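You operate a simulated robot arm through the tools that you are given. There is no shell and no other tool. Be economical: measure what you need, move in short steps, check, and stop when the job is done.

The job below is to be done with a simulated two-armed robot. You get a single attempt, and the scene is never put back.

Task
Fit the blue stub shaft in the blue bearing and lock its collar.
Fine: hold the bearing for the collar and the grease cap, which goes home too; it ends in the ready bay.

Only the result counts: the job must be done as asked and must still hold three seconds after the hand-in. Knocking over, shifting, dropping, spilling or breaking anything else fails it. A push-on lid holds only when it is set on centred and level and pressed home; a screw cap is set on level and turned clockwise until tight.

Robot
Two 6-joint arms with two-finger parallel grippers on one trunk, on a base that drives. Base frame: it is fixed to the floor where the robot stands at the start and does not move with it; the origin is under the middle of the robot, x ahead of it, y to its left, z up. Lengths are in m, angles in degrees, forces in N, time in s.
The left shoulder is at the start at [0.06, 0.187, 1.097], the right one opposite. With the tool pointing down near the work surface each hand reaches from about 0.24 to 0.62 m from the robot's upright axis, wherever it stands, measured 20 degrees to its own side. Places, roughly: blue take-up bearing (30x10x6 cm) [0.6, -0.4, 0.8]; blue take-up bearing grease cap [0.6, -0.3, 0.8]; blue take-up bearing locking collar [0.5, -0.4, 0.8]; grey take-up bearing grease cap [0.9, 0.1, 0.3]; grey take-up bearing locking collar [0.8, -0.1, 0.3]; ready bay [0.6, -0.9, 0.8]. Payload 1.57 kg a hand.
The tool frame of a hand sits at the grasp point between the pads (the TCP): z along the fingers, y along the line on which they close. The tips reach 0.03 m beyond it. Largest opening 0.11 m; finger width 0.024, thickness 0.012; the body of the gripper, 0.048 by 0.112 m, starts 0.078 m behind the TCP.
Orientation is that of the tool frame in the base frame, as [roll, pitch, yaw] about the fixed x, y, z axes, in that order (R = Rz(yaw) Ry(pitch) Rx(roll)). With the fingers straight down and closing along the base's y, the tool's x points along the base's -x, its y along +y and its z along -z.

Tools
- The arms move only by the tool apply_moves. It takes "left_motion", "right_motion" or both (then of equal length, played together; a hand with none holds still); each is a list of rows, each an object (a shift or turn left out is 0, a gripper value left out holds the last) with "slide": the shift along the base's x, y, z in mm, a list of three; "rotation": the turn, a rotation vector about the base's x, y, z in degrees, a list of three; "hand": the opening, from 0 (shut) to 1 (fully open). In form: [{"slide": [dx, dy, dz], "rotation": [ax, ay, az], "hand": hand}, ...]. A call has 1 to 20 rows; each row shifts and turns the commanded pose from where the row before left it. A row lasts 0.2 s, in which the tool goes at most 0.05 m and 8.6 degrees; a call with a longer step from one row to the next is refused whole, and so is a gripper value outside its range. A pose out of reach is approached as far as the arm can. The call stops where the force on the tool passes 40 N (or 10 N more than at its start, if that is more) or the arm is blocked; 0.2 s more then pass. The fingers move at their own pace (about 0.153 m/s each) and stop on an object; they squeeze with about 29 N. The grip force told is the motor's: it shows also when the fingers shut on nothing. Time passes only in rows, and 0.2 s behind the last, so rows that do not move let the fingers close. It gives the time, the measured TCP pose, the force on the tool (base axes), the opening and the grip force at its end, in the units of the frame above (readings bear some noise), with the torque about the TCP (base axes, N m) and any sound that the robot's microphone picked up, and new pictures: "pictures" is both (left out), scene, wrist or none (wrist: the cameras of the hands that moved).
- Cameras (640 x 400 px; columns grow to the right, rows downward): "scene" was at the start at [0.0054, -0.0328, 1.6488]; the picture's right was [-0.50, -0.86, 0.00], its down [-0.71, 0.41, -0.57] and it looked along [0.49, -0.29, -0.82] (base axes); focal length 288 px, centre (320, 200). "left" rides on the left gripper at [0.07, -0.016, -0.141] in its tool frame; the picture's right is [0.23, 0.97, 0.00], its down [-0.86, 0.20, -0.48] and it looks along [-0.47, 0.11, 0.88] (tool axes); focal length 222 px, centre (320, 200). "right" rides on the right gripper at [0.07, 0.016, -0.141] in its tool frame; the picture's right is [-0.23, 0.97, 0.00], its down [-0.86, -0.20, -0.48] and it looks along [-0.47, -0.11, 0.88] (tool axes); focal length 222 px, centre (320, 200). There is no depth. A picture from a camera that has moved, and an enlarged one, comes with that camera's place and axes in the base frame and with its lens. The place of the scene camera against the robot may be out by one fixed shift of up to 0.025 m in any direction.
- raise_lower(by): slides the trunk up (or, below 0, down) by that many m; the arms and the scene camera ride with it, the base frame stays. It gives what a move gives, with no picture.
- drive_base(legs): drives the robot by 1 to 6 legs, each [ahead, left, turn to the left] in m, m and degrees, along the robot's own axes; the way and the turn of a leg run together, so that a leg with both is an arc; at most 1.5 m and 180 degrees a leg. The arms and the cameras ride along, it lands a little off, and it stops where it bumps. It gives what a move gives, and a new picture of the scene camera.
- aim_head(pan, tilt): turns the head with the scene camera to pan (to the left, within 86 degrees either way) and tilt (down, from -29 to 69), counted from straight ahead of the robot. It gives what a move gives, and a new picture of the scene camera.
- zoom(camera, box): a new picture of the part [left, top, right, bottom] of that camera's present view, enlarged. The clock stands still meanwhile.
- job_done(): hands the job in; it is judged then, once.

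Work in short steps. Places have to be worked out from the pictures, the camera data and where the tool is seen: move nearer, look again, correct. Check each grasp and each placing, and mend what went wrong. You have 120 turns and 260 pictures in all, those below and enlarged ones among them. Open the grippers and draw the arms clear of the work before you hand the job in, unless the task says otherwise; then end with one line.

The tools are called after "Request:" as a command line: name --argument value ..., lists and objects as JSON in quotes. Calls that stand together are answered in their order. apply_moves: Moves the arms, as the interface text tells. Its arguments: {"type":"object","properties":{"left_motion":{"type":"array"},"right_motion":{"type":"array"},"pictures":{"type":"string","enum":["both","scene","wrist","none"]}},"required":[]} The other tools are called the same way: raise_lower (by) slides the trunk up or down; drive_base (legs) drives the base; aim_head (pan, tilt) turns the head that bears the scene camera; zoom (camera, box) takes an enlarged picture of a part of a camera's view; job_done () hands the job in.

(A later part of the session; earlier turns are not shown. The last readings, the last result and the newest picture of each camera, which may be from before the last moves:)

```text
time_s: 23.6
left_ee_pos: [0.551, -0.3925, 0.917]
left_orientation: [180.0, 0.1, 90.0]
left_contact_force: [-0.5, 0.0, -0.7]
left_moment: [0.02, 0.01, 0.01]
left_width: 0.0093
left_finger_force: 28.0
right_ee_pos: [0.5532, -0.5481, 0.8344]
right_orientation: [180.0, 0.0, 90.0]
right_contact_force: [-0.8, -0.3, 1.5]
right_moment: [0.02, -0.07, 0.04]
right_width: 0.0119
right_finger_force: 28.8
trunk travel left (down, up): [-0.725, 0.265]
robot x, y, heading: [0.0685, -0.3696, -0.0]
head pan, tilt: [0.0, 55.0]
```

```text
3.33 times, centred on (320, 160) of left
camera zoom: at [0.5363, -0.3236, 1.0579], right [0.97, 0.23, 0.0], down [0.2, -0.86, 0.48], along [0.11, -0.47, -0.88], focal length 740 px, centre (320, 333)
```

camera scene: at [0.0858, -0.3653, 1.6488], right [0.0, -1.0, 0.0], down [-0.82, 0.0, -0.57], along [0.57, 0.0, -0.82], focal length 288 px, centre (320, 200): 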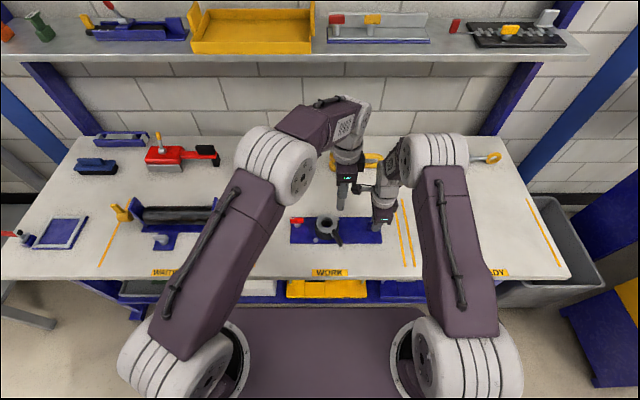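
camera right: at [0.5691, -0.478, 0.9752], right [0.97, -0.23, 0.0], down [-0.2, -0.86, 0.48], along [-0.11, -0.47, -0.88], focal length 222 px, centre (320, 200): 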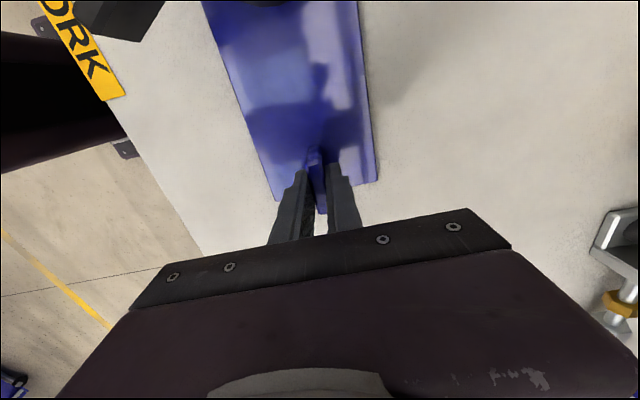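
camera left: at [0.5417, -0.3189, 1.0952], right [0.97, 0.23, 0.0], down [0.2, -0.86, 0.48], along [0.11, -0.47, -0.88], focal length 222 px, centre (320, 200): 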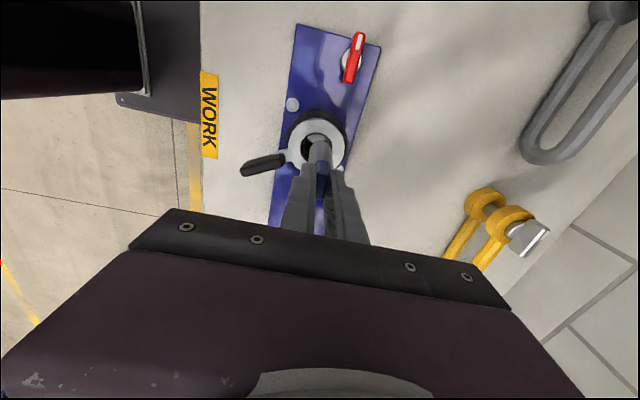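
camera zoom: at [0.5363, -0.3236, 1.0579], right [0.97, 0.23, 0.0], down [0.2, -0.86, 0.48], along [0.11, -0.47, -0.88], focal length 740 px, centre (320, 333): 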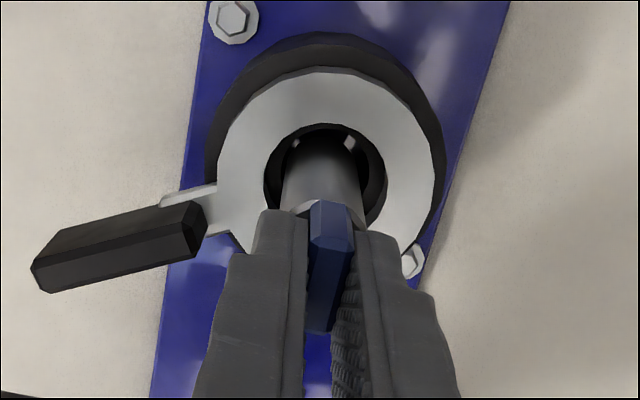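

Shaft is entering the bore centred. Continue downward in small steps until contact.

Request:
apply_moves --left_motion '[{"slide": [0, 0, -6]}, {"slide": [0, 0, -6]}, {"slide": [0, 0, -5]}, {"slide": [0, 0, -5]}, {"slide": [0, 0, -5]}, {"slide": [0, 0, -5]}, {}]' --pictures "none"

Request:
zoom --camera "scene" --box '[300, 190, 364, 230]'

Request:
zoom --camera "left" --box '[240, 100, 400, 220]'

```text
time_s: 25.2
left_ee_pos: [0.5524, -0.393, 0.8858]
left_orientation: [180.0, 0.0, 90.0]
left_contact_force: [-1.5, 0.9, 6.0]
left_moment: [0.1, 0.09, 0.01]
left_width: 0.0094
left_finger_force: 27.5
right_ee_pos: [0.5528, -0.5476, 0.8337]
right_orientation: [-180.0, 0.0, 90.0]
right_contact_force: [1.9, -1.3, 0.1]
right_moment: [-0.09, -0.08, 0.01]
right_width: 0.0115
right_finger_force: 29.5
trunk travel left (down, up): [-0.725, 0.265]
robot x, y, heading: [0.0708, -0.3675, -0.0]
head pan, tilt: [0.0, 55.0]
```

```text
10.00 times, centred on (332, 210) of scene
camera zoom: at [0.0856, -0.3654, 1.6489], right [0.0, -1.0, 0.0], down [-0.82, 0.0, -0.57], along [0.57, 0.0, -0.82], focal length 2885 px, centre (200, 100)
```

zoom: 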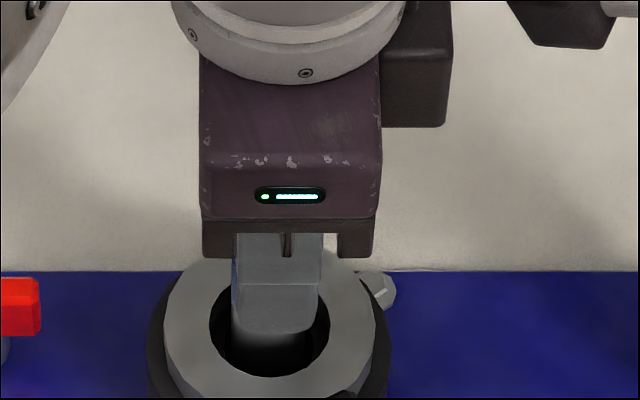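

```text
3.33 times, centred on (320, 160) of left
camera zoom: at [0.5371, -0.3231, 1.0261], right [0.97, 0.23, 0.0], down [0.2, -0.86, 0.48], along [0.11, -0.47, -0.88], focal length 740 px, centre (320, 333)
```

zoom: 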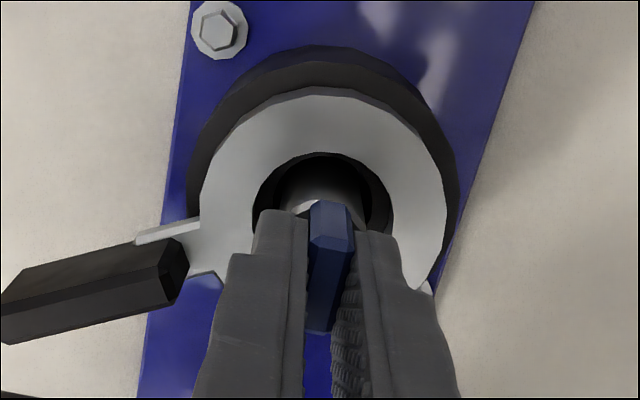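

About 6 N upward – touching bottom perhaps. Press down a little further to confirm it's seated.

Request:
apply_moves --left_motion '[{"slide": [0, 0, -2]}, {"slide": [0, 0, -2]}, {"slide": [0, 0, -2]}, {}]' --pictures "none"

```text
time_s: 26.0
left_ee_pos: [0.5519, -0.3925, 0.8826]
left_orientation: [179.8, 0.0, 90.1]
left_contact_force: [-3.8, -0.1, 7.1]
left_moment: [-0.04, 0.33, -0.02]
left_width: 0.0093
left_finger_force: 27.5
right_ee_pos: [0.5522, -0.5474, 0.8339]
right_orientation: [-180.0, 0.1, 89.9]
right_contact_force: [-0.5, -1.9, 2.7]
right_moment: [0.87, 0.05, -0.26]
right_width: 0.0117
right_finger_force: 29.3
trunk travel left (down, up): [-0.725, 0.265]
robot x, y, heading: [0.0692, -0.3713, 0.1]
head pan, tilt: [0.0, 55.0]
stopped in row 3 (left hand): the force on the tool passed its limit (the readings are from after the stop); the commanded pose is now the measured one
```

Firm stop: bottom of the shaft is at ≈0.785, i.e. on the plate. Release and rise to look.

Request:
apply_moves --left_motion '[{"hand": 0.15}, {"hand": 0.22}, {"hand": 0.22}, {"slide": [0, 0, 20]}, {"slide": [0, 0, 45]}, {"slide": [0, -30, 30]}, {}]' --pictures "both"

Request:
zoom --camera "left" --box '[220, 40, 420, 190]'

Request:
zoom --camera "scene" --box '[284, 180, 380, 250]'

```text
time_s: 27.6
left_ee_pos: [0.552, -0.4212, 0.9801]
left_orientation: [179.8, -0.1, 90.0]
left_contact_force: [-0.1, -0.1, 0.5]
left_moment: [0.03, 0.07, 0.0]
left_width: 0.0245
left_finger_force: 0.0
right_ee_pos: [0.5512, -0.5481, 0.8332]
right_orientation: [180.0, 0.0, 89.9]
right_contact_force: [-2.0, -1.0, 10.6]
right_moment: [0.39, 0.09, -0.21]
right_width: 0.0116
right_finger_force: 28.8
trunk travel left (down, up): [-0.725, 0.265]
robot x, y, heading: [0.0672, -0.371, -0.3]
head pan, tilt: [0.0, 55.0]
camera scene: at [0.0837, -0.3652, 1.6489], right [0.0, -1.0, 0.0], down [-0.82, 0.0, -0.57], along [0.57, 0.0, -0.82], focal length 288 px, centre (320, 200)
camera left: at [0.5359, -0.3523, 1.1201], right [0.97, 0.23, 0.0], down [0.2, -0.85, 0.48], along [0.11, -0.47, -0.88], focal length 222 px, centre (320, 200)
```

scene: 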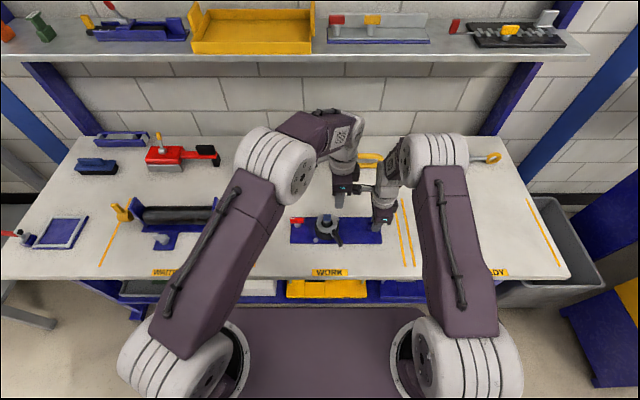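
left: 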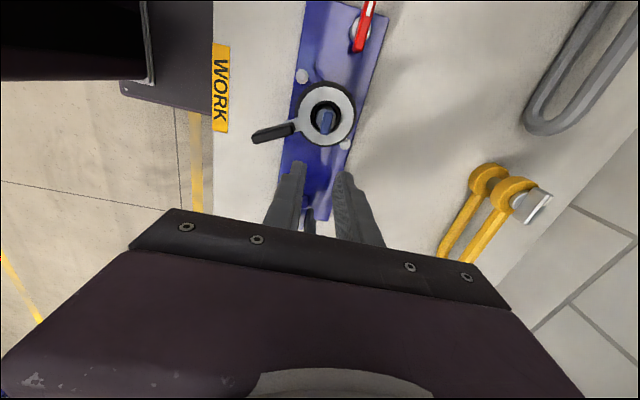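

```text
2.67 times, centred on (320, 115) of left
camera zoom: at [0.5359, -0.3523, 1.1201], right [0.97, 0.23, 0.0], down [0.2, -0.85, 0.48], along [0.11, -0.47, -0.88], focal length 592 px, centre (320, 427)
```

zoom: 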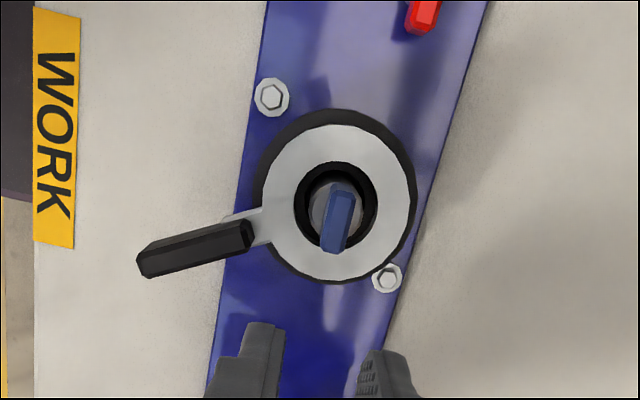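

```text
5.71 times, centred on (332, 215) of scene
camera zoom: at [0.0837, -0.3652, 1.6489], right [0.0, -1.0, 0.0], down [-0.82, 0.0, -0.57], along [0.57, 0.0, -0.82], focal length 1648 px, centre (251, 114)
```

zoom: 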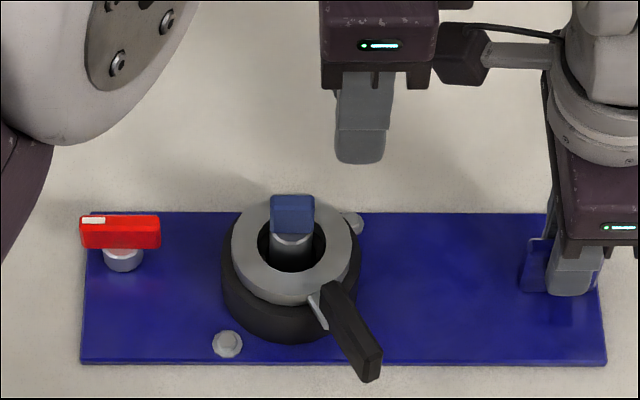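

Shaft stands centred in the bore. The lever points about 208° (toward robot/right), handle r≈0.045–0.097 from centre. I'll turn the left hand +118° so its fingers straddle the handle, over about (0.48, -0.43), staying high.

Request:
apply_moves --left_motion '[{"slide": [-20, 10, 5], "rotation": [0, 0, 8.5]}, {"slide": [-20, 10, 5], "rotation": [0, 0, 8.5]}, {"slide": [-20, 0, 0], "rotation": [0, 0, 8.5]}, {"slide": [-10, 0, 0], "rotation": [0, 0, 8.5]}, {"rotation": [0, 0, 8.5]}, {"rotation": [0, 0, 8.5]}, {"rotation": [0, 0, 8.5]}, {"rotation": [0, 0, 8.5]}, {"rotation": [0, 0, 8.5]}, {"rotation": [0, 0, 8.5]}, {"rotation": [0, 0, 8.5]}, {"rotation": [0, 0, 8.5]}, {"rotation": [0, 0, 8.5], "hand": 0.4}, {"rotation": [0, 0, 7.5]}, {}]' --pictures "both"

```text
time_s: 30.8
left_ee_pos: [0.4823, -0.4032, 0.9872]
left_orientation: [179.8, 0.1, -151.9]
left_contact_force: [0.0, -0.7, 0.5]
left_moment: [0.0, 0.02, -0.03]
left_width: 0.0441
left_finger_force: 0.0
right_ee_pos: [0.5514, -0.5475, 0.8345]
right_orientation: [180.0, 0.0, 90.0]
right_contact_force: [-0.2, -2.2, 12.5]
right_moment: [0.02, 0.03, -0.18]
right_width: 0.012
right_finger_force: 29.1
trunk travel left (down, up): [-0.725, 0.265]
robot x, y, heading: [0.0706, -0.3712, 0.2]
head pan, tilt: [0.0, 55.0]
camera scene: at [0.0838, -0.365, 1.6489], right [0.0, -1.0, 0.0], down [-0.82, 0.0, -0.57], along [0.57, 0.0, -0.82], focal length 288 px, centre (320, 200)
camera left: at [0.4295, -0.4515, 1.1283], right [-0.66, 0.75, 0.0], down [0.66, 0.58, 0.48], along [0.36, 0.32, -0.88], focal length 222 px, centre (320, 200)
```

scene: 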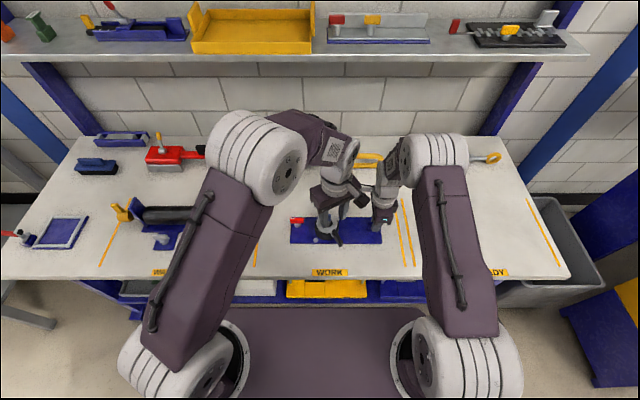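
left: 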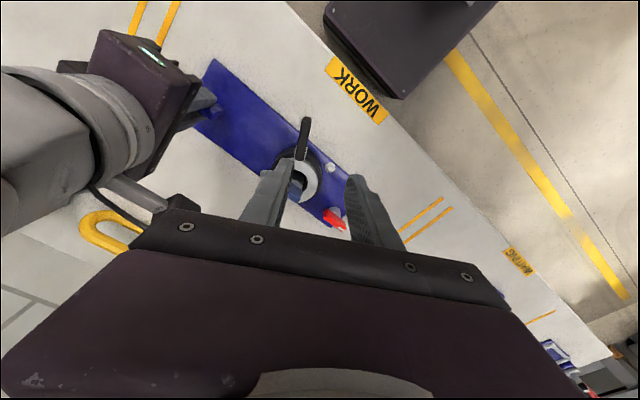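

Handle runs from (0.521,-0.406) to (0.474,-0.436). Move over (0.483,-0.430) and lower partway.

Request:
apply_moves --left_motion '[{"slide": [0, -27, -30]}, {"slide": [0, 0, -30]}, {"slide": [0, 0, -20]}, {}]' --pictures "wrist"

Request:
zoom --camera "left" --box '[220, 80, 420, 220]'

Request:
zoom --camera "scene" --box '[280, 170, 410, 260]'

```text
time_s: 31.8
left_ee_pos: [0.4827, -0.4316, 0.9074]
left_orientation: [179.9, 0.1, -152.0]
left_contact_force: [0.1, -0.1, 0.3]
left_moment: [-0.01, -0.03, 0.01]
left_width: 0.0441
left_finger_force: 0.0
right_ee_pos: [0.5523, -0.547, 0.8329]
right_orientation: [180.0, 0.0, 90.0]
right_contact_force: [0.1, -0.7, 11.6]
right_moment: [0.45, 0.02, -0.22]
right_width: 0.0117
right_finger_force: 29.0
trunk travel left (down, up): [-0.725, 0.265]
robot x, y, heading: [0.0692, -0.3712, 0.0]
head pan, tilt: [0.0, 55.0]
camera left: at [0.429, -0.4788, 1.0484], right [-0.66, 0.75, 0.0], down [0.66, 0.58, 0.48], along [0.36, 0.32, -0.88], focal length 222 px, centre (320, 200)
```

left: 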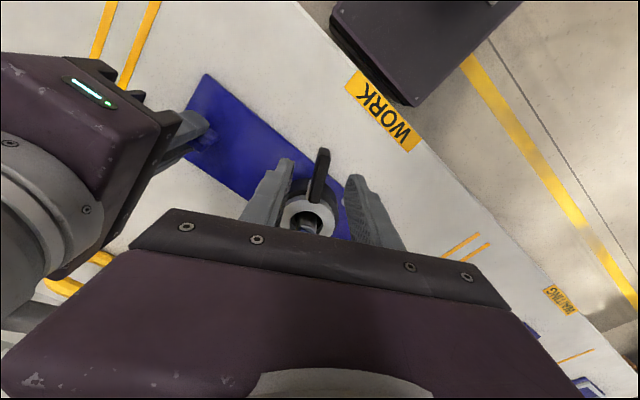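

```text
2.86 times, centred on (320, 150) of left
camera zoom: at [0.429, -0.4788, 1.0484], right [-0.66, 0.75, 0.0], down [0.66, 0.58, 0.48], along [0.36, 0.32, -0.88], focal length 635 px, centre (320, 343)
```

zoom: 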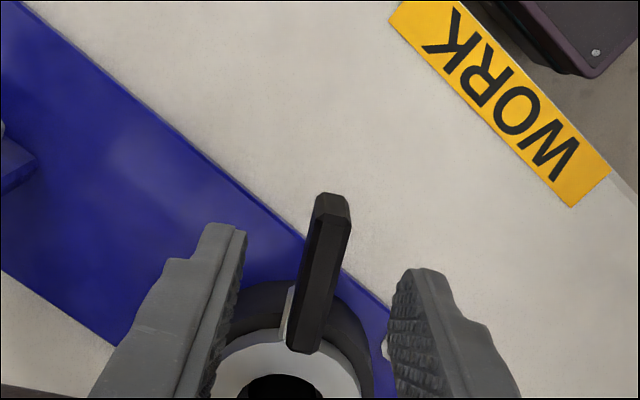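

```text
4.44 times, centred on (345, 215) of scene
camera zoom: at [0.0839, -0.365, 1.6489], right [0.0, -1.0, 0.0], down [-0.82, 0.0, -0.57], along [0.57, 0.0, -0.82], focal length 1282 px, centre (209, 133)
```

zoom: 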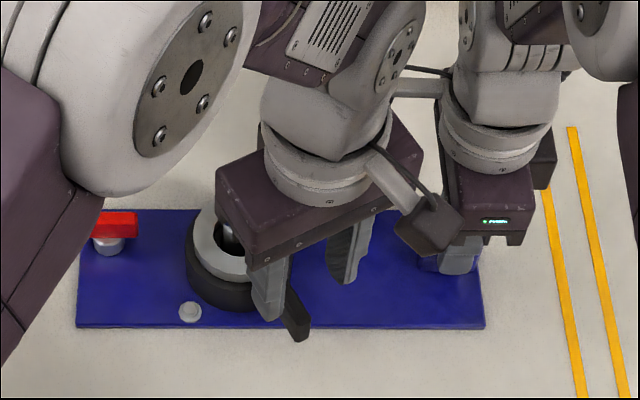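

Alignment good within 3 mm. Shift +2 mm in y, lower to z≈0.847 and close on the handle.

Request:
apply_moves --left_motion '[{"slide": [0, 2, -25]}, {"slide": [0, 0, -20]}, {"slide": [0, 0, -15]}, {"hand": 0.25}, {"hand": 0}, {"hand": 0}, {"hand": 0}]' --pictures "wrist"

Request:
zoom --camera "left" --box '[220, 80, 420, 240]'

```text
time_s: 33.4
left_ee_pos: [0.4816, -0.4286, 0.8474]
left_orientation: [179.8, 0.1, -152.0]
left_contact_force: [-1.5, 4.7, 0.2]
left_moment: [-0.11, -0.09, 0.04]
left_width: 0.0118
left_finger_force: 29.1
right_ee_pos: [0.5529, -0.5486, 0.8331]
right_orientation: [180.0, -0.1, 90.0]
right_contact_force: [0.4, -6.2, 10.5]
right_moment: [0.05, 0.0, -0.18]
right_width: 0.0114
right_finger_force: 28.9
trunk travel left (down, up): [-0.725, 0.265]
robot x, y, heading: [0.0733, -0.3666, -0.1]
head pan, tilt: [0.0, 55.0]
camera left: at [0.4292, -0.4764, 0.9874], right [-0.66, 0.75, 0.0], down [0.66, 0.58, 0.48], along [0.36, 0.32, -0.88], focal length 222 px, centre (320, 200)
```

left: 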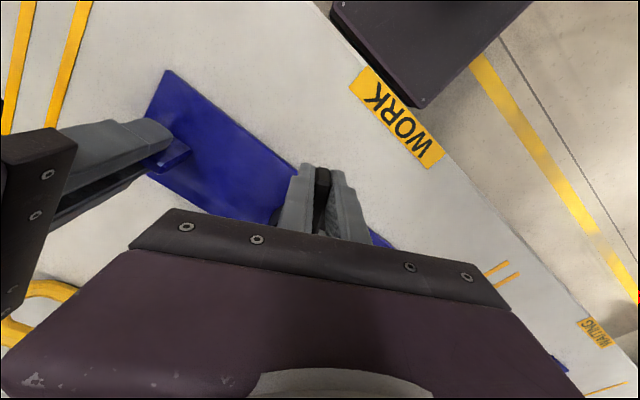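

```text
2.50 times, centred on (320, 160) of left
camera zoom: at [0.4292, -0.4764, 0.9874], right [-0.66, 0.75, 0.0], down [0.66, 0.58, 0.48], along [0.36, 0.32, -0.88], focal length 555 px, centre (320, 300)
```

zoom: 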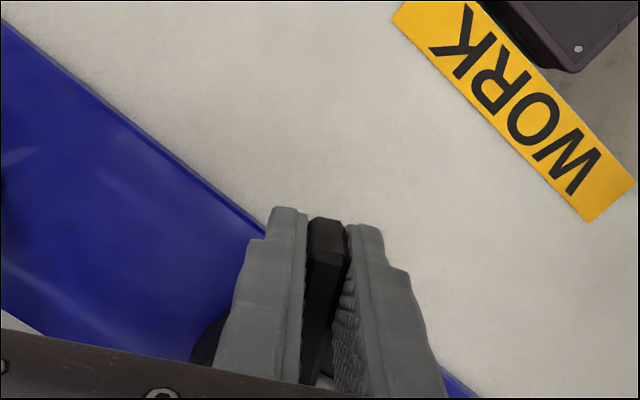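

Handle gripped (11.8 mm). Try a small clockwise turn (8°) about the bore and read forces.

Request:
apply_moves --left_motion '[{"slide": [-2.4, 5, 0], "rotation": [0, 0, -4]}, {"slide": [-2, 5.3, 0], "rotation": [0, 0, -4]}, {}]' --pictures "wrist"

```text
time_s: 34.2
left_ee_pos: [0.4776, -0.4197, 0.8471]
left_orientation: [179.7, 0.1, -160.1]
left_contact_force: [-0.2, 0.6, -8.9]
left_moment: [-0.03, 0.35, 0.06]
left_width: 0.0115
left_finger_force: 28.8
right_ee_pos: [0.5524, -0.5488, 0.834]
right_orientation: [180.0, 0.0, 90.0]
right_contact_force: [-1.9, -1.9, 18.3]
right_moment: [0.44, 0.21, -0.18]
right_width: 0.0121
right_finger_force: 29.4
trunk travel left (down, up): [-0.725, 0.265]
robot x, y, heading: [0.0689, -0.3668, -0.2]
head pan, tilt: [0.0, 55.0]
camera left: at [0.4186, -0.4583, 0.9879], right [-0.55, 0.84, 0.0], down [0.74, 0.48, 0.48], along [0.4, 0.26, -0.88], focal length 222 px, centre (320, 200)
```

left: 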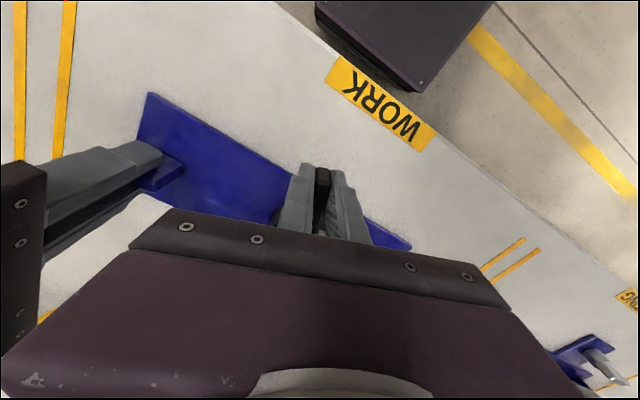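

It turns freely. Continue clockwise 24° more and watch.

Request:
apply_moves --left_motion '[{"slide": [-3.0, 10.8, 0], "rotation": [0, 0, -8]}, {"slide": [-1.5, 11.1, 0], "rotation": [0, 0, -8]}, {"slide": [0.2, 11.3, 0], "rotation": [0, 0, -8]}, {}]' --pictures "wrist"

Request:
zoom --camera "scene" --box '[280, 170, 410, 260]'

```text
time_s: 35.2
left_ee_pos: [0.4725, -0.3851, 0.848]
left_orientation: [179.9, 0.2, 175.8]
left_contact_force: [1.9, -3.8, -4.6]
left_moment: [0.08, -0.01, -0.37]
left_width: 0.0116
left_finger_force: 29.0
right_ee_pos: [0.5528, -0.5475, 0.8337]
right_orientation: [179.9, 0.1, 90.0]
right_contact_force: [-3.0, 2.7, 14.2]
right_moment: [0.02, 0.09, 0.15]
right_width: 0.0119
right_finger_force: 28.9
trunk travel left (down, up): [-0.725, 0.265]
robot x, y, heading: [0.0703, -0.3716, -0.3]
head pan, tilt: [0.0, 55.0]
camera left: at [0.402, -0.3969, 0.9889], right [-0.16, 0.99, 0.0], down [0.87, 0.14, 0.48], along [0.47, 0.08, -0.88], focal length 222 px, centre (320, 200)
```

left: 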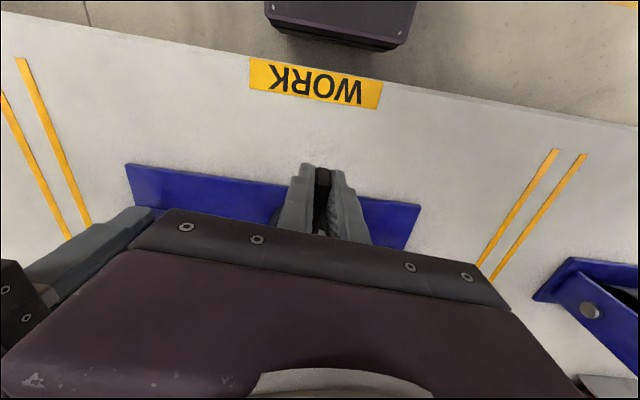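

```text
4.44 times, centred on (345, 215) of scene
camera zoom: at [0.0845, -0.3651, 1.6489], right [0.0, -1.0, 0.0], down [-0.82, 0.0, -0.57], along [0.57, 0.0, -0.82], focal length 1282 px, centre (209, 133)
```

zoom: 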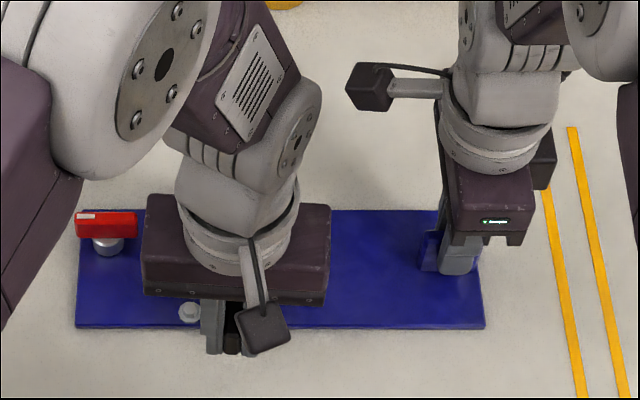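

Lever follows. Continue clockwise 24°.

Request:
apply_moves --left_motion '[{"slide": [1.6, 11.1, 0], "rotation": [0, 0, -8]}, {"slide": [3.2, 10.7, 0], "rotation": [0, 0, -8]}, {"slide": [4.7, 10.2, 0], "rotation": [0, 0, -8]}, {}]' --pictures "none"

```text
time_s: 36.2
left_ee_pos: [0.4857, -0.3524, 0.8456]
left_orientation: [179.9, 0.2, 151.9]
left_contact_force: [-1.1, -17.0, 0.2]
left_moment: [-0.28, -0.17, -0.43]
left_width: 0.0115
left_finger_force: 28.9
right_ee_pos: [0.5528, -0.5475, 0.833]
right_orientation: [-180.0, 0.1, 89.9]
right_contact_force: [2.2, 18.9, 2.6]
right_moment: [0.15, -0.03, -0.73]
right_width: 0.0122
right_finger_force: 29.1
trunk travel left (down, up): [-0.725, 0.265]
robot x, y, heading: [0.0694, -0.3682, -0.3]
head pan, tilt: [0.0, 55.0]
```

Resistance is rising (~17 N). Continue in small steps toward a stop.

Request:
apply_moves --left_motion '[{"slide": [3, 4.8, 0], "rotation": [0, 0, -4]}, {"slide": [3.1, 4.7, 0], "rotation": [0, 0, -4]}, {}]' --pictures "wrist"

Request:
zoom --camera "scene" --box '[280, 170, 410, 260]'

```text
time_s: 37.0
left_ee_pos: [0.4917, -0.344, 0.8469]
left_orientation: [179.8, 0.2, 144.0]
left_contact_force: [6.9, -23.9, 4.4]
left_moment: [-0.35, -0.05, 0.67]
left_width: 0.0132
left_finger_force: 28.5
right_ee_pos: [0.5505, -0.5487, 0.8327]
right_orientation: [-179.8, 0.0, 89.9]
right_contact_force: [-6.6, 21.9, -0.6]
right_moment: [0.13, -0.1, -0.73]
right_width: 0.0127
right_finger_force: 28.7
trunk travel left (down, up): [-0.725, 0.265]
robot x, y, heading: [0.0694, -0.3649, -0.1]
head pan, tilt: [0.0, 55.0]
camera left: at [0.4257, -0.3164, 0.9875], right [0.39, 0.92, 0.0], down [0.81, -0.34, 0.48], along [0.45, -0.19, -0.88], focal length 222 px, centre (320, 200)
```

left: 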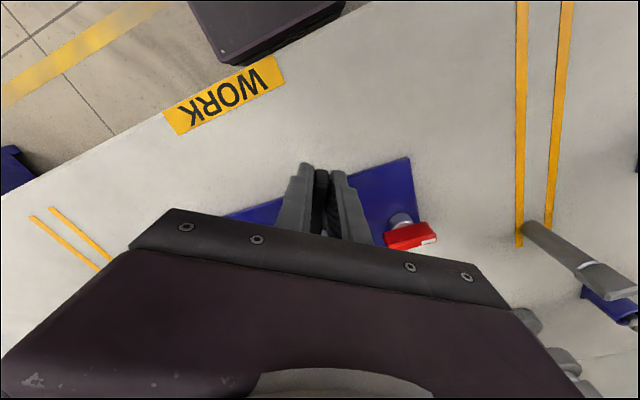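

```text
4.44 times, centred on (345, 215) of scene
camera zoom: at [0.0857, -0.366, 1.6489], right [0.0, -1.0, 0.0], down [-0.82, 0.0, -0.57], along [0.57, 0.0, -0.82], focal length 1282 px, centre (209, 133)
```

zoom: 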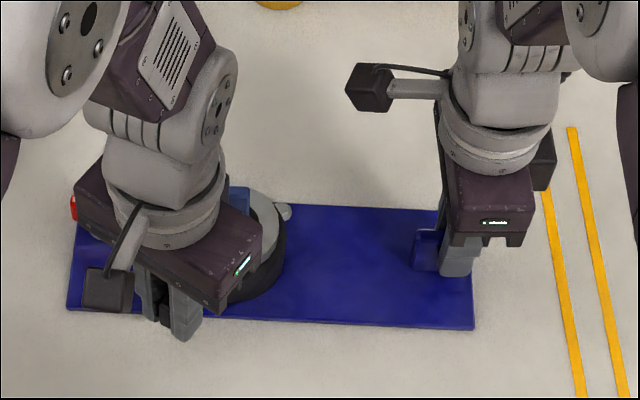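

The plate slid ~7 mm through the fin grip, so the collar has either hit its stop or is stiff. Release the handle, rise, and inspect its angle.

Request:
apply_moves --left_motion '[{"hand": 0.3}, {"hand": 0.4}, {"slide": [0, 0, 40]}, {"slide": [0, 0, 45]}, {"slide": [-20, 30, 40]}, {}]' --pictures "both"

Request:
zoom --camera "left" --box '[220, 60, 460, 240]'

Request:
zoom --camera "scene" --box '[280, 170, 410, 260]'

```text
refused: row 5 steps farther than a row can; nothing moved
```

```text
2.22 times, centred on (340, 150) of left
camera zoom: at [0.4257, -0.3164, 0.9875], right [0.39, 0.92, 0.0], down [0.81, -0.34, 0.48], along [0.45, -0.19, -0.88], focal length 494 px, centre (276, 311)
```

zoom: 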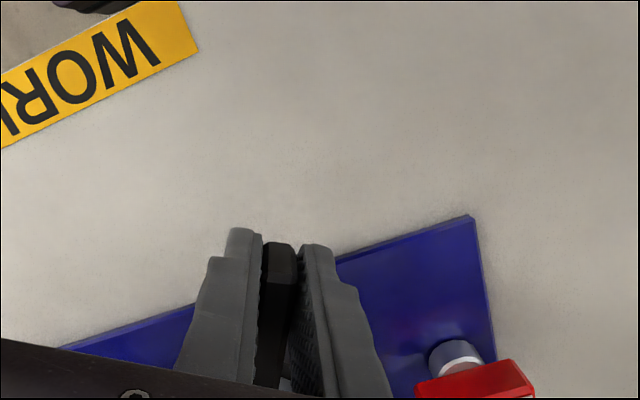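

```text
4.44 times, centred on (345, 215) of scene
camera zoom: at [0.0857, -0.366, 1.6489], right [0.0, -1.0, 0.0], down [-0.82, 0.0, -0.57], along [0.57, 0.0, -0.82], focal length 1282 px, centre (209, 133)
```

zoom: 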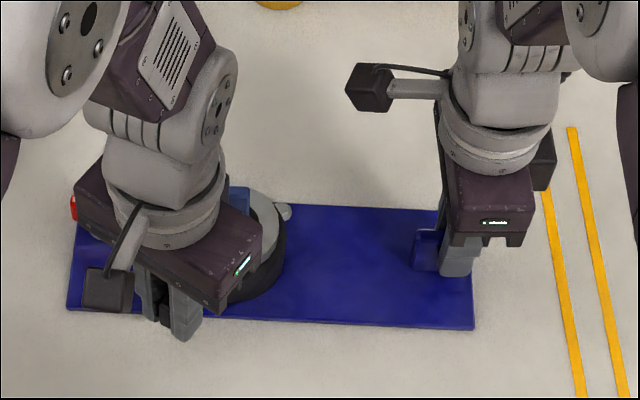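

Same with smaller steps.

Request:
apply_moves --left_motion '[{"hand": 0.3}, {"hand": 0.4}, {"slide": [0, 0, 40]}, {"slide": [0, 0, 45]}, {"slide": [-15, 20, 30]}, {}]' --pictures "both"

Request:
zoom --camera "left" --box '[220, 60, 460, 240]'

Request:
zoom --camera "scene" --box '[280, 170, 410, 260]'

```text
time_s: 38.4
left_ee_pos: [0.474, -0.3224, 0.962]
left_orientation: [179.9, 0.0, 144.0]
left_contact_force: [0.2, -0.4, 0.7]
left_moment: [0.01, 0.02, 0.02]
left_width: 0.0439
left_finger_force: 0.1
right_ee_pos: [0.5526, -0.5488, 0.8337]
right_orientation: [-179.9, 0.0, 90.0]
right_contact_force: [-0.8, 1.9, -0.2]
right_moment: [0.32, -0.23, 0.23]
right_width: 0.0121
right_finger_force: 28.9
trunk travel left (down, up): [-0.725, 0.265]
robot x, y, heading: [0.0718, -0.3684, -0.0]
head pan, tilt: [0.0, 55.0]
camera scene: at [0.0865, -0.3656, 1.6489], right [0.0, -1.0, 0.0], down [-0.82, 0.0, -0.57], along [0.57, 0.0, -0.82], focal length 288 px, centre (320, 200)
camera left: at [0.4099, -0.2956, 1.1038], right [0.39, 0.92, 0.0], down [0.81, -0.34, 0.48], along [0.44, -0.18, -0.88], focal length 222 px, centre (320, 200)
```

scene: 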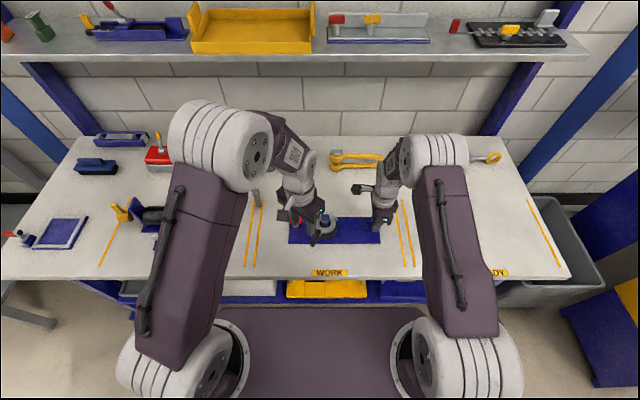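
left: 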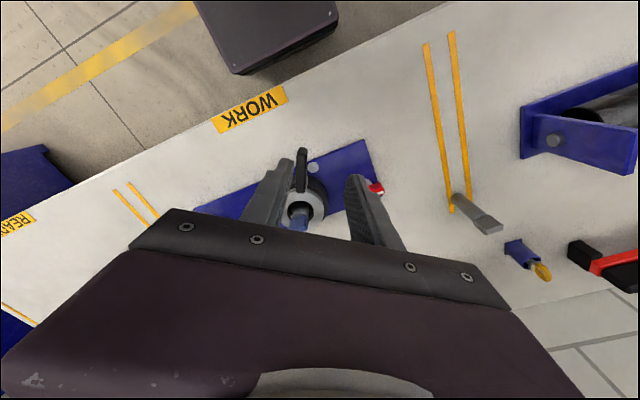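

```text
2.22 times, centred on (340, 150) of left
camera zoom: at [0.4099, -0.2956, 1.1038], right [0.39, 0.92, 0.0], down [0.81, -0.34, 0.48], along [0.44, -0.18, -0.88], focal length 494 px, centre (276, 311)
```

zoom: 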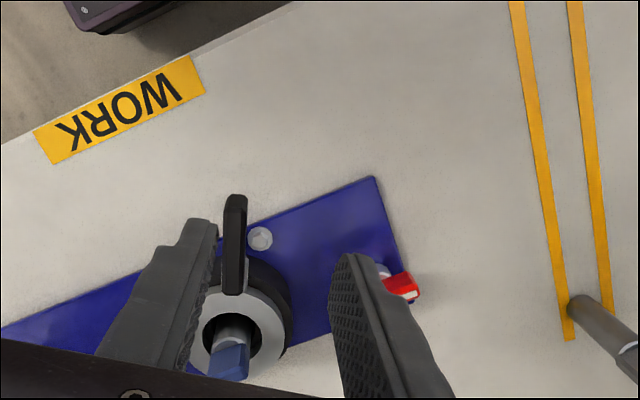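

```text
4.44 times, centred on (345, 215) of scene
camera zoom: at [0.0865, -0.3656, 1.6489], right [0.0, -1.0, 0.0], down [-0.82, 0.0, -0.57], along [0.57, 0.0, -0.82], focal length 1282 px, centre (209, 133)
```

zoom: 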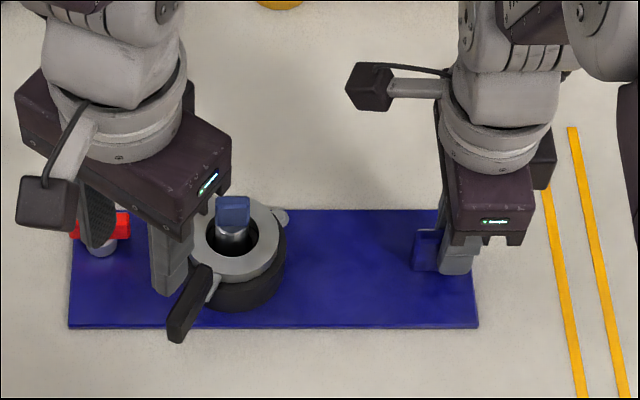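

The lever moved from ~209° to ~152° and stops hard there (hand slipped round it), so the collar seems at its locked end. I'll verify by tugging the shaft lightly: turn the left hand back to yaw 90 over the tab.

Request:
apply_moves --left_motion '[{"slide": [15, -10, 0], "rotation": [0, 0, -8.5]}, {"slide": [15, -15, 0], "rotation": [0, 0, -8.5]}, {"slide": [15, -15, 0], "rotation": [0, 0, -8.5]}, {"slide": [15, -15, 0], "rotation": [0, 0, -8.5]}, {"slide": [15, -10, 0], "rotation": [0, 0, -8.5]}, {"slide": [2, -10, 0], "rotation": [0, 0, -8.5]}, {"rotation": [0, 0, -3]}, {}]' --pictures "wrist"

Request:
zoom --camera "left" --box '[200, 20, 440, 200]'

```text
time_s: 40.2
left_ee_pos: [0.5523, -0.3984, 0.9613]
left_orientation: [179.9, 0.1, 89.8]
left_contact_force: [0.3, 0.3, 0.5]
left_moment: [-0.01, 0.01, 0.0]
left_width: 0.0442
left_finger_force: 0.0
right_ee_pos: [0.5535, -0.5473, 0.8322]
right_orientation: [-179.9, 0.0, 90.0]
right_contact_force: [0.0, 0.0, -0.2]
right_moment: [-0.06, -0.15, 0.09]
right_width: 0.0116
right_finger_force: 28.8
trunk travel left (down, up): [-0.725, 0.265]
robot x, y, heading: [0.0718, -0.3706, -0.2]
head pan, tilt: [0.0, 55.0]
camera left: at [0.5368, -0.329, 1.1025], right [0.97, 0.23, 0.0], down [0.2, -0.85, 0.48], along [0.11, -0.47, -0.88], focal length 222 px, centre (320, 200)
```

left: 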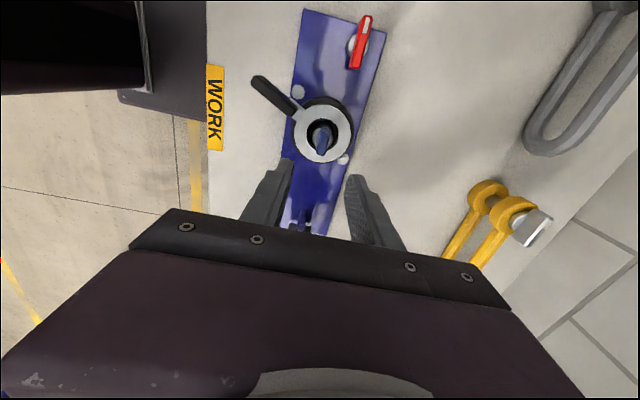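

```text
2.22 times, centred on (320, 110) of left
camera zoom: at [0.5368, -0.329, 1.1025], right [0.97, 0.23, 0.0], down [0.2, -0.85, 0.48], along [0.11, -0.47, -0.88], focal length 494 px, centre (320, 400)
```

zoom: 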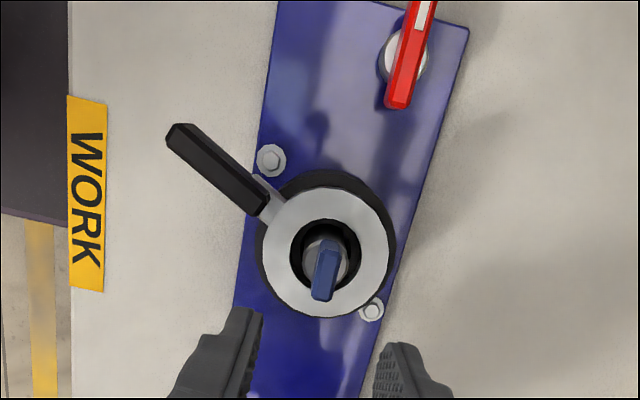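

Tab at (0.552,-0.385). Lower over it, grip, and tug up lightly.

Request:
apply_moves --left_motion '[{"slide": [0, 13, -40]}, {"slide": [0, 0, -25]}, {"slide": [0, 0, -12]}, {"hand": 0.2}, {"hand": 0}, {"hand": 0}, {"hand": 0}]' --pictures "none"

```text
time_s: 41.8
left_ee_pos: [0.5525, -0.3841, 0.8845]
left_orientation: [179.9, 0.2, 90.0]
left_contact_force: [2.9, -0.9, -2.8]
left_moment: [-0.03, 0.0, 0.21]
left_width: 0.0094
left_finger_force: 27.8
right_ee_pos: [0.5527, -0.5479, 0.8321]
right_orientation: [-179.8, 0.0, 90.1]
right_contact_force: [-2.9, 0.7, 1.0]
right_moment: [0.44, -0.13, 0.2]
right_width: 0.0117
right_finger_force: 28.9
trunk travel left (down, up): [-0.725, 0.265]
robot x, y, heading: [0.0674, -0.3691, 0.2]
head pan, tilt: [0.0, 55.0]
```

Tab gripped; tug up 3 mm and read the force.

Request:
apply_moves --left_motion '[{"slide": [0, 0, 1.5]}, {"slide": [0, 0, 1.5]}, {}]' --pictures "none"

```text
time_s: 42.6
left_ee_pos: [0.5538, -0.3852, 0.8884]
left_orientation: [-180.0, 0.0, 90.0]
left_contact_force: [3.2, 3.5, -14.1]
left_moment: [0.65, -0.06, 0.2]
left_width: 0.0093
left_finger_force: 27.7
right_ee_pos: [0.554, -0.5483, 0.8333]
right_orientation: [-179.9, 0.0, 90.0]
right_contact_force: [-2.3, -3.8, 7.4]
right_moment: [0.83, -0.11, 0.22]
right_width: 0.0116
right_finger_force: 29.3
trunk travel left (down, up): [-0.725, 0.265]
robot x, y, heading: [0.0695, -0.3694, 0.0]
head pan, tilt: [0.0, 55.0]
```

The shaft carries the load (14 N) – the collar is locked. Lower back, release, and move to inspect the red grease cap.

Request:
apply_moves --left_motion '[{"slide": [0, 0, -2]}, {"slide": [0, 0, -1.5]}, {"hand": 0.2}, {"hand": 0.3}, {"slide": [0, 0, 30]}, {"slide": [10, 10, 45]}, {"slide": [10, 40, 0]}, {"slide": [0, 0, 0]}]' --pictures "wrist"

Request:
zoom --camera "left" --box '[250, 60, 410, 180]'

Request:
zoom --camera "scene" --box '[280, 190, 344, 240]'

```text
time_s: 44.4
left_ee_pos: [0.5721, -0.3362, 0.9608]
left_orientation: [179.9, 0.0, 90.0]
left_contact_force: [0.9, -0.4, -0.7]
left_moment: [0.0, -0.02, -0.01]
left_width: 0.0331
left_finger_force: 0.0
right_ee_pos: [0.5526, -0.5486, 0.8334]
right_orientation: [-179.9, 0.0, 90.0]
right_contact_force: [0.6, 0.8, -4.1]
right_moment: [-0.22, -0.11, 0.02]
right_width: 0.0116
right_finger_force: 29.4
trunk travel left (down, up): [-0.725, 0.265]
robot x, y, heading: [0.0678, -0.3666, 0.0]
head pan, tilt: [0.0, 55.0]
camera left: at [0.5567, -0.2668, 1.1017], right [0.97, 0.23, 0.0], down [0.2, -0.85, 0.48], along [0.11, -0.47, -0.88], focal length 222 px, centre (320, 200)
```

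left: 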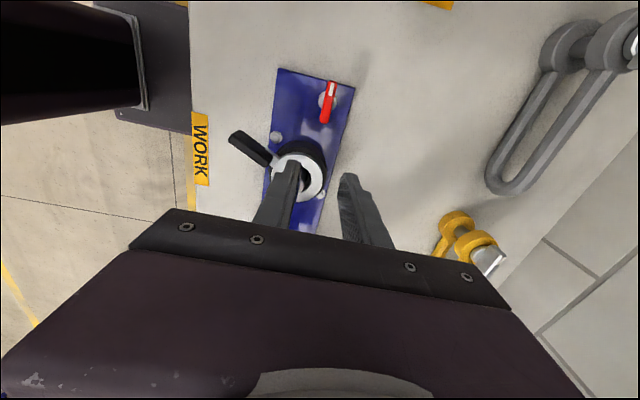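

```text
3.33 times, centred on (330, 120) of left
camera zoom: at [0.5567, -0.2668, 1.1017], right [0.97, 0.23, 0.0], down [0.2, -0.85, 0.48], along [0.11, -0.47, -0.88], focal length 740 px, centre (287, 467)
```

zoom: 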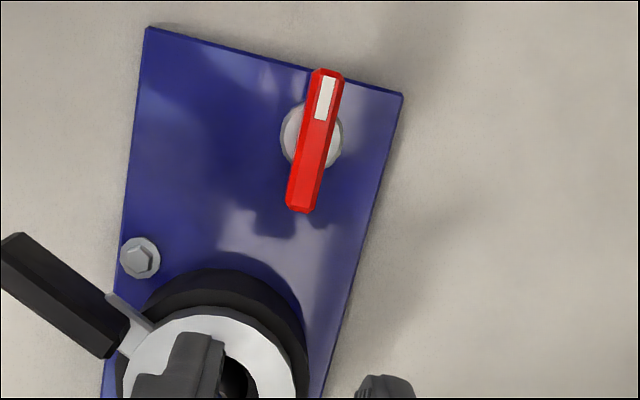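

```text
8.00 times, centred on (312, 215) of scene
camera zoom: at [0.0862, -0.3662, 1.6489], right [0.0, -1.0, 0.0], down [-0.82, 0.0, -0.57], along [0.57, 0.0, -0.82], focal length 2308 px, centre (384, 80)
```

zoom: 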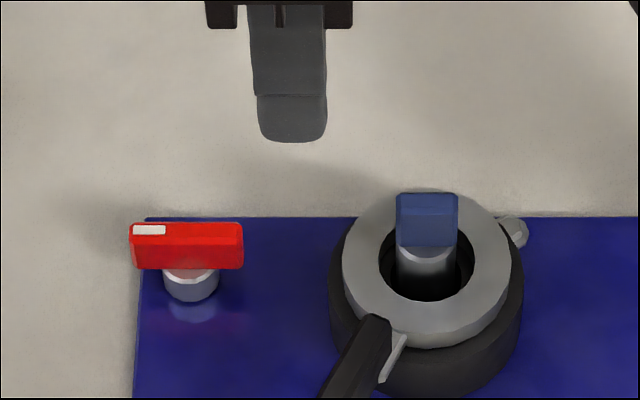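

The red bar-type cap is at (0.572,-0.288), bar along y, top z≈0.838. To have clockwise range I'll turn the left hand to yaw 270 above it.

Request:
apply_moves --left_motion '[{"slide": [0, 20, 10], "rotation": [0, 0, 8.5]}, {"slide": [0, 20, 10], "rotation": [0, 0, 8.5]}, {"slide": [0, 7, 0], "rotation": [0, 0, 8.5]}, {"rotation": [0, 0, 8.5]}, {"rotation": [0, 0, 8.5]}, {"rotation": [0, 0, 8.5]}, {"rotation": [0, 0, 8.5]}, {"rotation": [0, 0, 8.5]}, {"rotation": [0, 0, 8.5]}, {"rotation": [0, 0, 8.5]}, {"rotation": [0, 0, 8.5]}, {"rotation": [0, 0, 8.5]}, {"rotation": [0, 0, 8.5]}, {"rotation": [0, 0, 8.5]}, {"rotation": [0, 0, 8.5]}, {"rotation": [0, 0, 8.5]}, {"rotation": [0, 0, 8.5]}, {"rotation": [0, 0, 8.5]}, {"rotation": [0, 0, 8.5]}, {"rotation": [0, 0, 8.5]}]' --pictures "wrist"

```text
time_s: 48.6
left_ee_pos: [0.5723, -0.289, 0.979]
left_orientation: [179.8, 0.1, -99.8]
left_contact_force: [-0.2, -0.3, 0.4]
left_moment: [-0.01, 0.0, 0.01]
left_width: 0.0329
left_finger_force: 0.1
right_ee_pos: [0.5525, -0.5488, 0.8318]
right_orientation: [-179.9, -0.1, 90.0]
right_contact_force: [0.0, 0.3, -2.9]
right_moment: [0.0, -0.13, -0.04]
right_width: 0.0119
right_finger_force: 28.9
trunk travel left (down, up): [-0.725, 0.265]
robot x, y, heading: [0.0693, -0.3682, -0.0]
head pan, tilt: [0.0, 55.0]
camera left: at [0.5779, -0.361, 1.1206], right [-1.0, -0.06, 0.0], down [-0.05, 0.88, 0.48], along [-0.03, 0.48, -0.88], focal length 222 px, centre (320, 200)
```

left: 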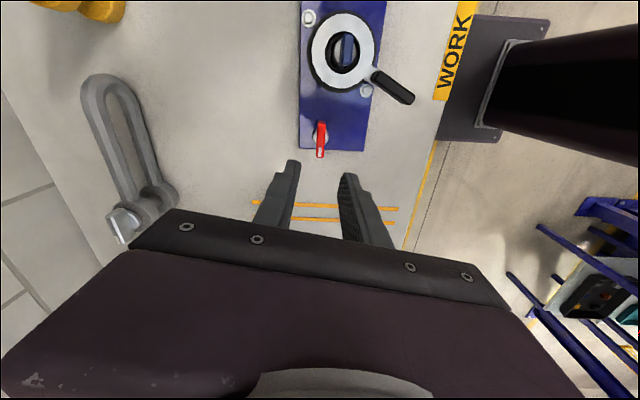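

Cap confirmed at (0.573,-0.291). Finish the turn to 270° and lower to just above it.

Request:
apply_moves --left_motion '[{"slide": [0.5, -2, -40], "rotation": [0, 0, 5]}, {"slide": [0, 0, -40], "rotation": [0, 0, 5]}, {}]' --pictures "wrist"

Request:
zoom --camera "left" --box '[240, 100, 400, 220]'

Request:
zoom --camera "scene" --box '[260, 180, 350, 240]'

```text
time_s: 49.4
left_ee_pos: [0.5705, -0.2918, 0.8979]
left_orientation: [179.9, 0.0, -90.0]
left_contact_force: [0.1, 0.6, 0.6]
left_moment: [-0.02, 0.01, 0.0]
left_width: 0.0327
left_finger_force: 0.0
right_ee_pos: [0.5539, -0.548, 0.8333]
right_orientation: [-179.9, 0.1, 89.9]
right_contact_force: [0.1, -1.0, -2.7]
right_moment: [-0.11, -0.14, 0.02]
right_width: 0.0116
right_finger_force: 29.1
trunk travel left (down, up): [-0.725, 0.265]
robot x, y, heading: [0.0717, -0.3705, -0.1]
head pan, tilt: [0.0, 55.0]
camera left: at [0.5885, -0.3618, 1.0393], right [-0.97, -0.23, 0.0], down [-0.2, 0.85, 0.48], along [-0.11, 0.47, -0.88], focal length 222 px, centre (320, 200)
```

left: 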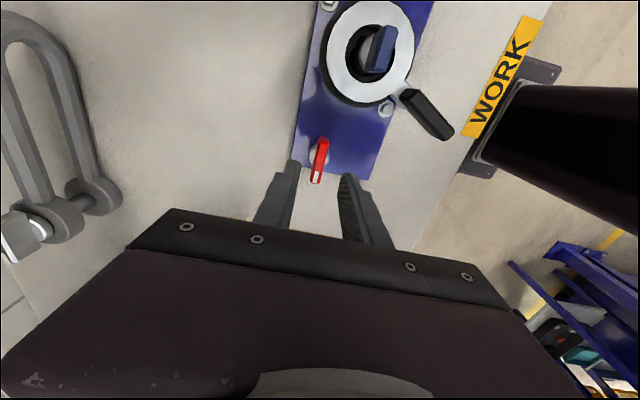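

```text
3.33 times, centred on (320, 160) of left
camera zoom: at [0.5885, -0.3618, 1.0393], right [-0.97, -0.23, 0.0], down [-0.2, 0.85, 0.48], along [-0.11, 0.47, -0.88], focal length 740 px, centre (320, 333)
```

zoom: 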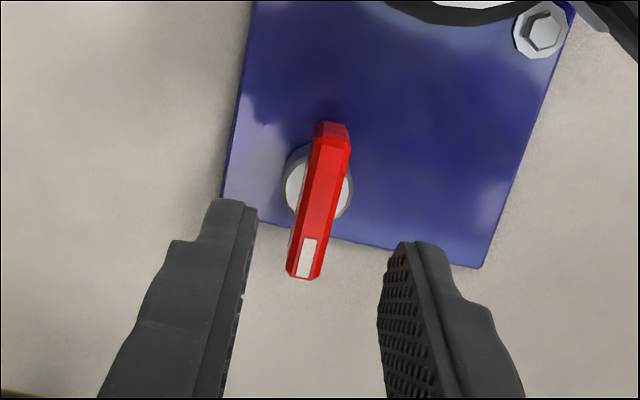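

```text
6.67 times, centred on (305, 210) of scene
camera zoom: at [0.086, -0.3654, 1.6488], right [0.0, -1.0, 0.0], down [-0.82, 0.0, -0.57], along [0.57, 0.0, -0.82], focal length 1923 px, centre (420, 133)
```

zoom: 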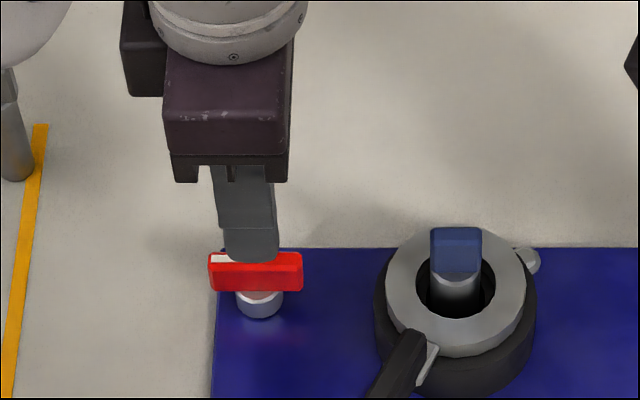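

Centre (0.572,-0.292). Descend to z≈0.85 and close on the bar.

Request:
apply_moves --left_motion '[{"slide": [1.5, 0, -30]}, {"slide": [0, 0, -12]}, {"slide": [0, 0, -6]}, {"hand": 0.15}, {"hand": 0}, {"hand": 0}, {"hand": 0}]' --pictures "wrist"

Request:
zoom --camera "left" --box '[240, 100, 400, 220]'

Request:
zoom --camera "scene" --box '[260, 180, 350, 240]'

```text
time_s: 51.0
left_ee_pos: [0.5743, -0.2914, 0.8515]
left_orientation: [179.8, 0.2, -90.0]
left_contact_force: [-3.6, -1.2, 0.0]
left_moment: [0.08, 0.0, -0.33]
left_width: 0.0104
left_finger_force: 28.5
right_ee_pos: [0.5535, -0.5479, 0.8333]
right_orientation: [-179.9, 0.0, 89.9]
right_contact_force: [3.1, 1.0, -1.4]
right_moment: [0.24, -0.13, -0.47]
right_width: 0.0115
right_finger_force: 28.1
trunk travel left (down, up): [-0.725, 0.265]
robot x, y, heading: [0.0731, -0.3685, 0.0]
head pan, tilt: [0.0, 55.0]
camera left: at [0.5912, -0.3616, 0.9922], right [-0.97, -0.23, 0.0], down [-0.2, 0.85, 0.48], along [-0.11, 0.47, -0.88], focal length 222 px, centre (320, 200)
```

left: 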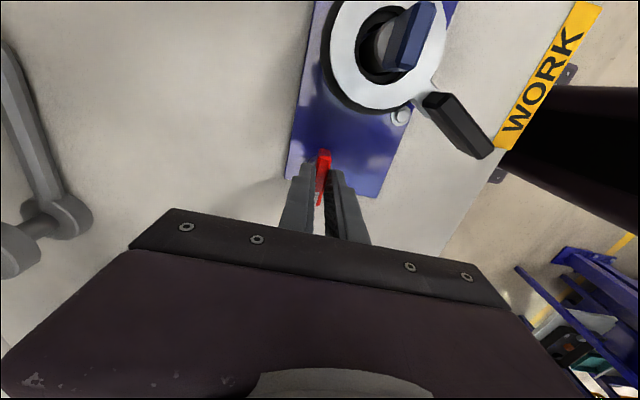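

```text
3.33 times, centred on (320, 160) of left
camera zoom: at [0.5912, -0.3616, 0.9922], right [-0.97, -0.23, 0.0], down [-0.2, 0.85, 0.48], along [-0.11, 0.47, -0.88], focal length 740 px, centre (320, 333)
```

zoom: 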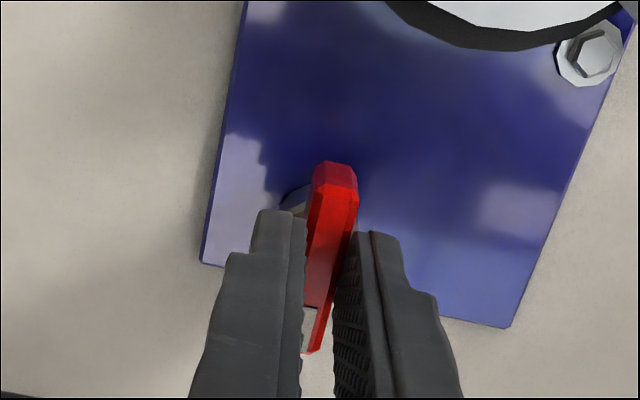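

```text
6.67 times, centred on (305, 210) of scene
camera zoom: at [0.0862, -0.3654, 1.6488], right [0.0, -1.0, 0.0], down [-0.82, 0.0, -0.57], along [0.57, 0.0, -0.82], focal length 1923 px, centre (420, 133)
```

zoom: 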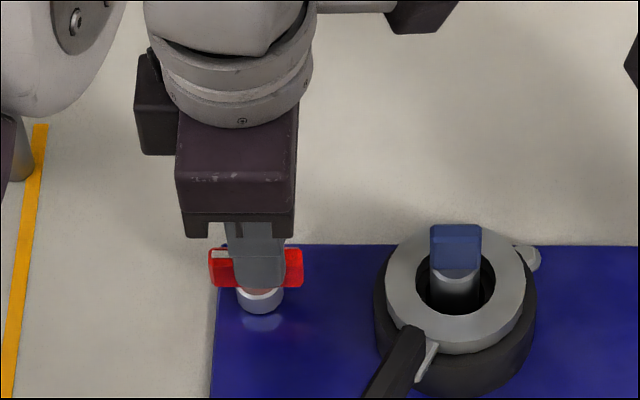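

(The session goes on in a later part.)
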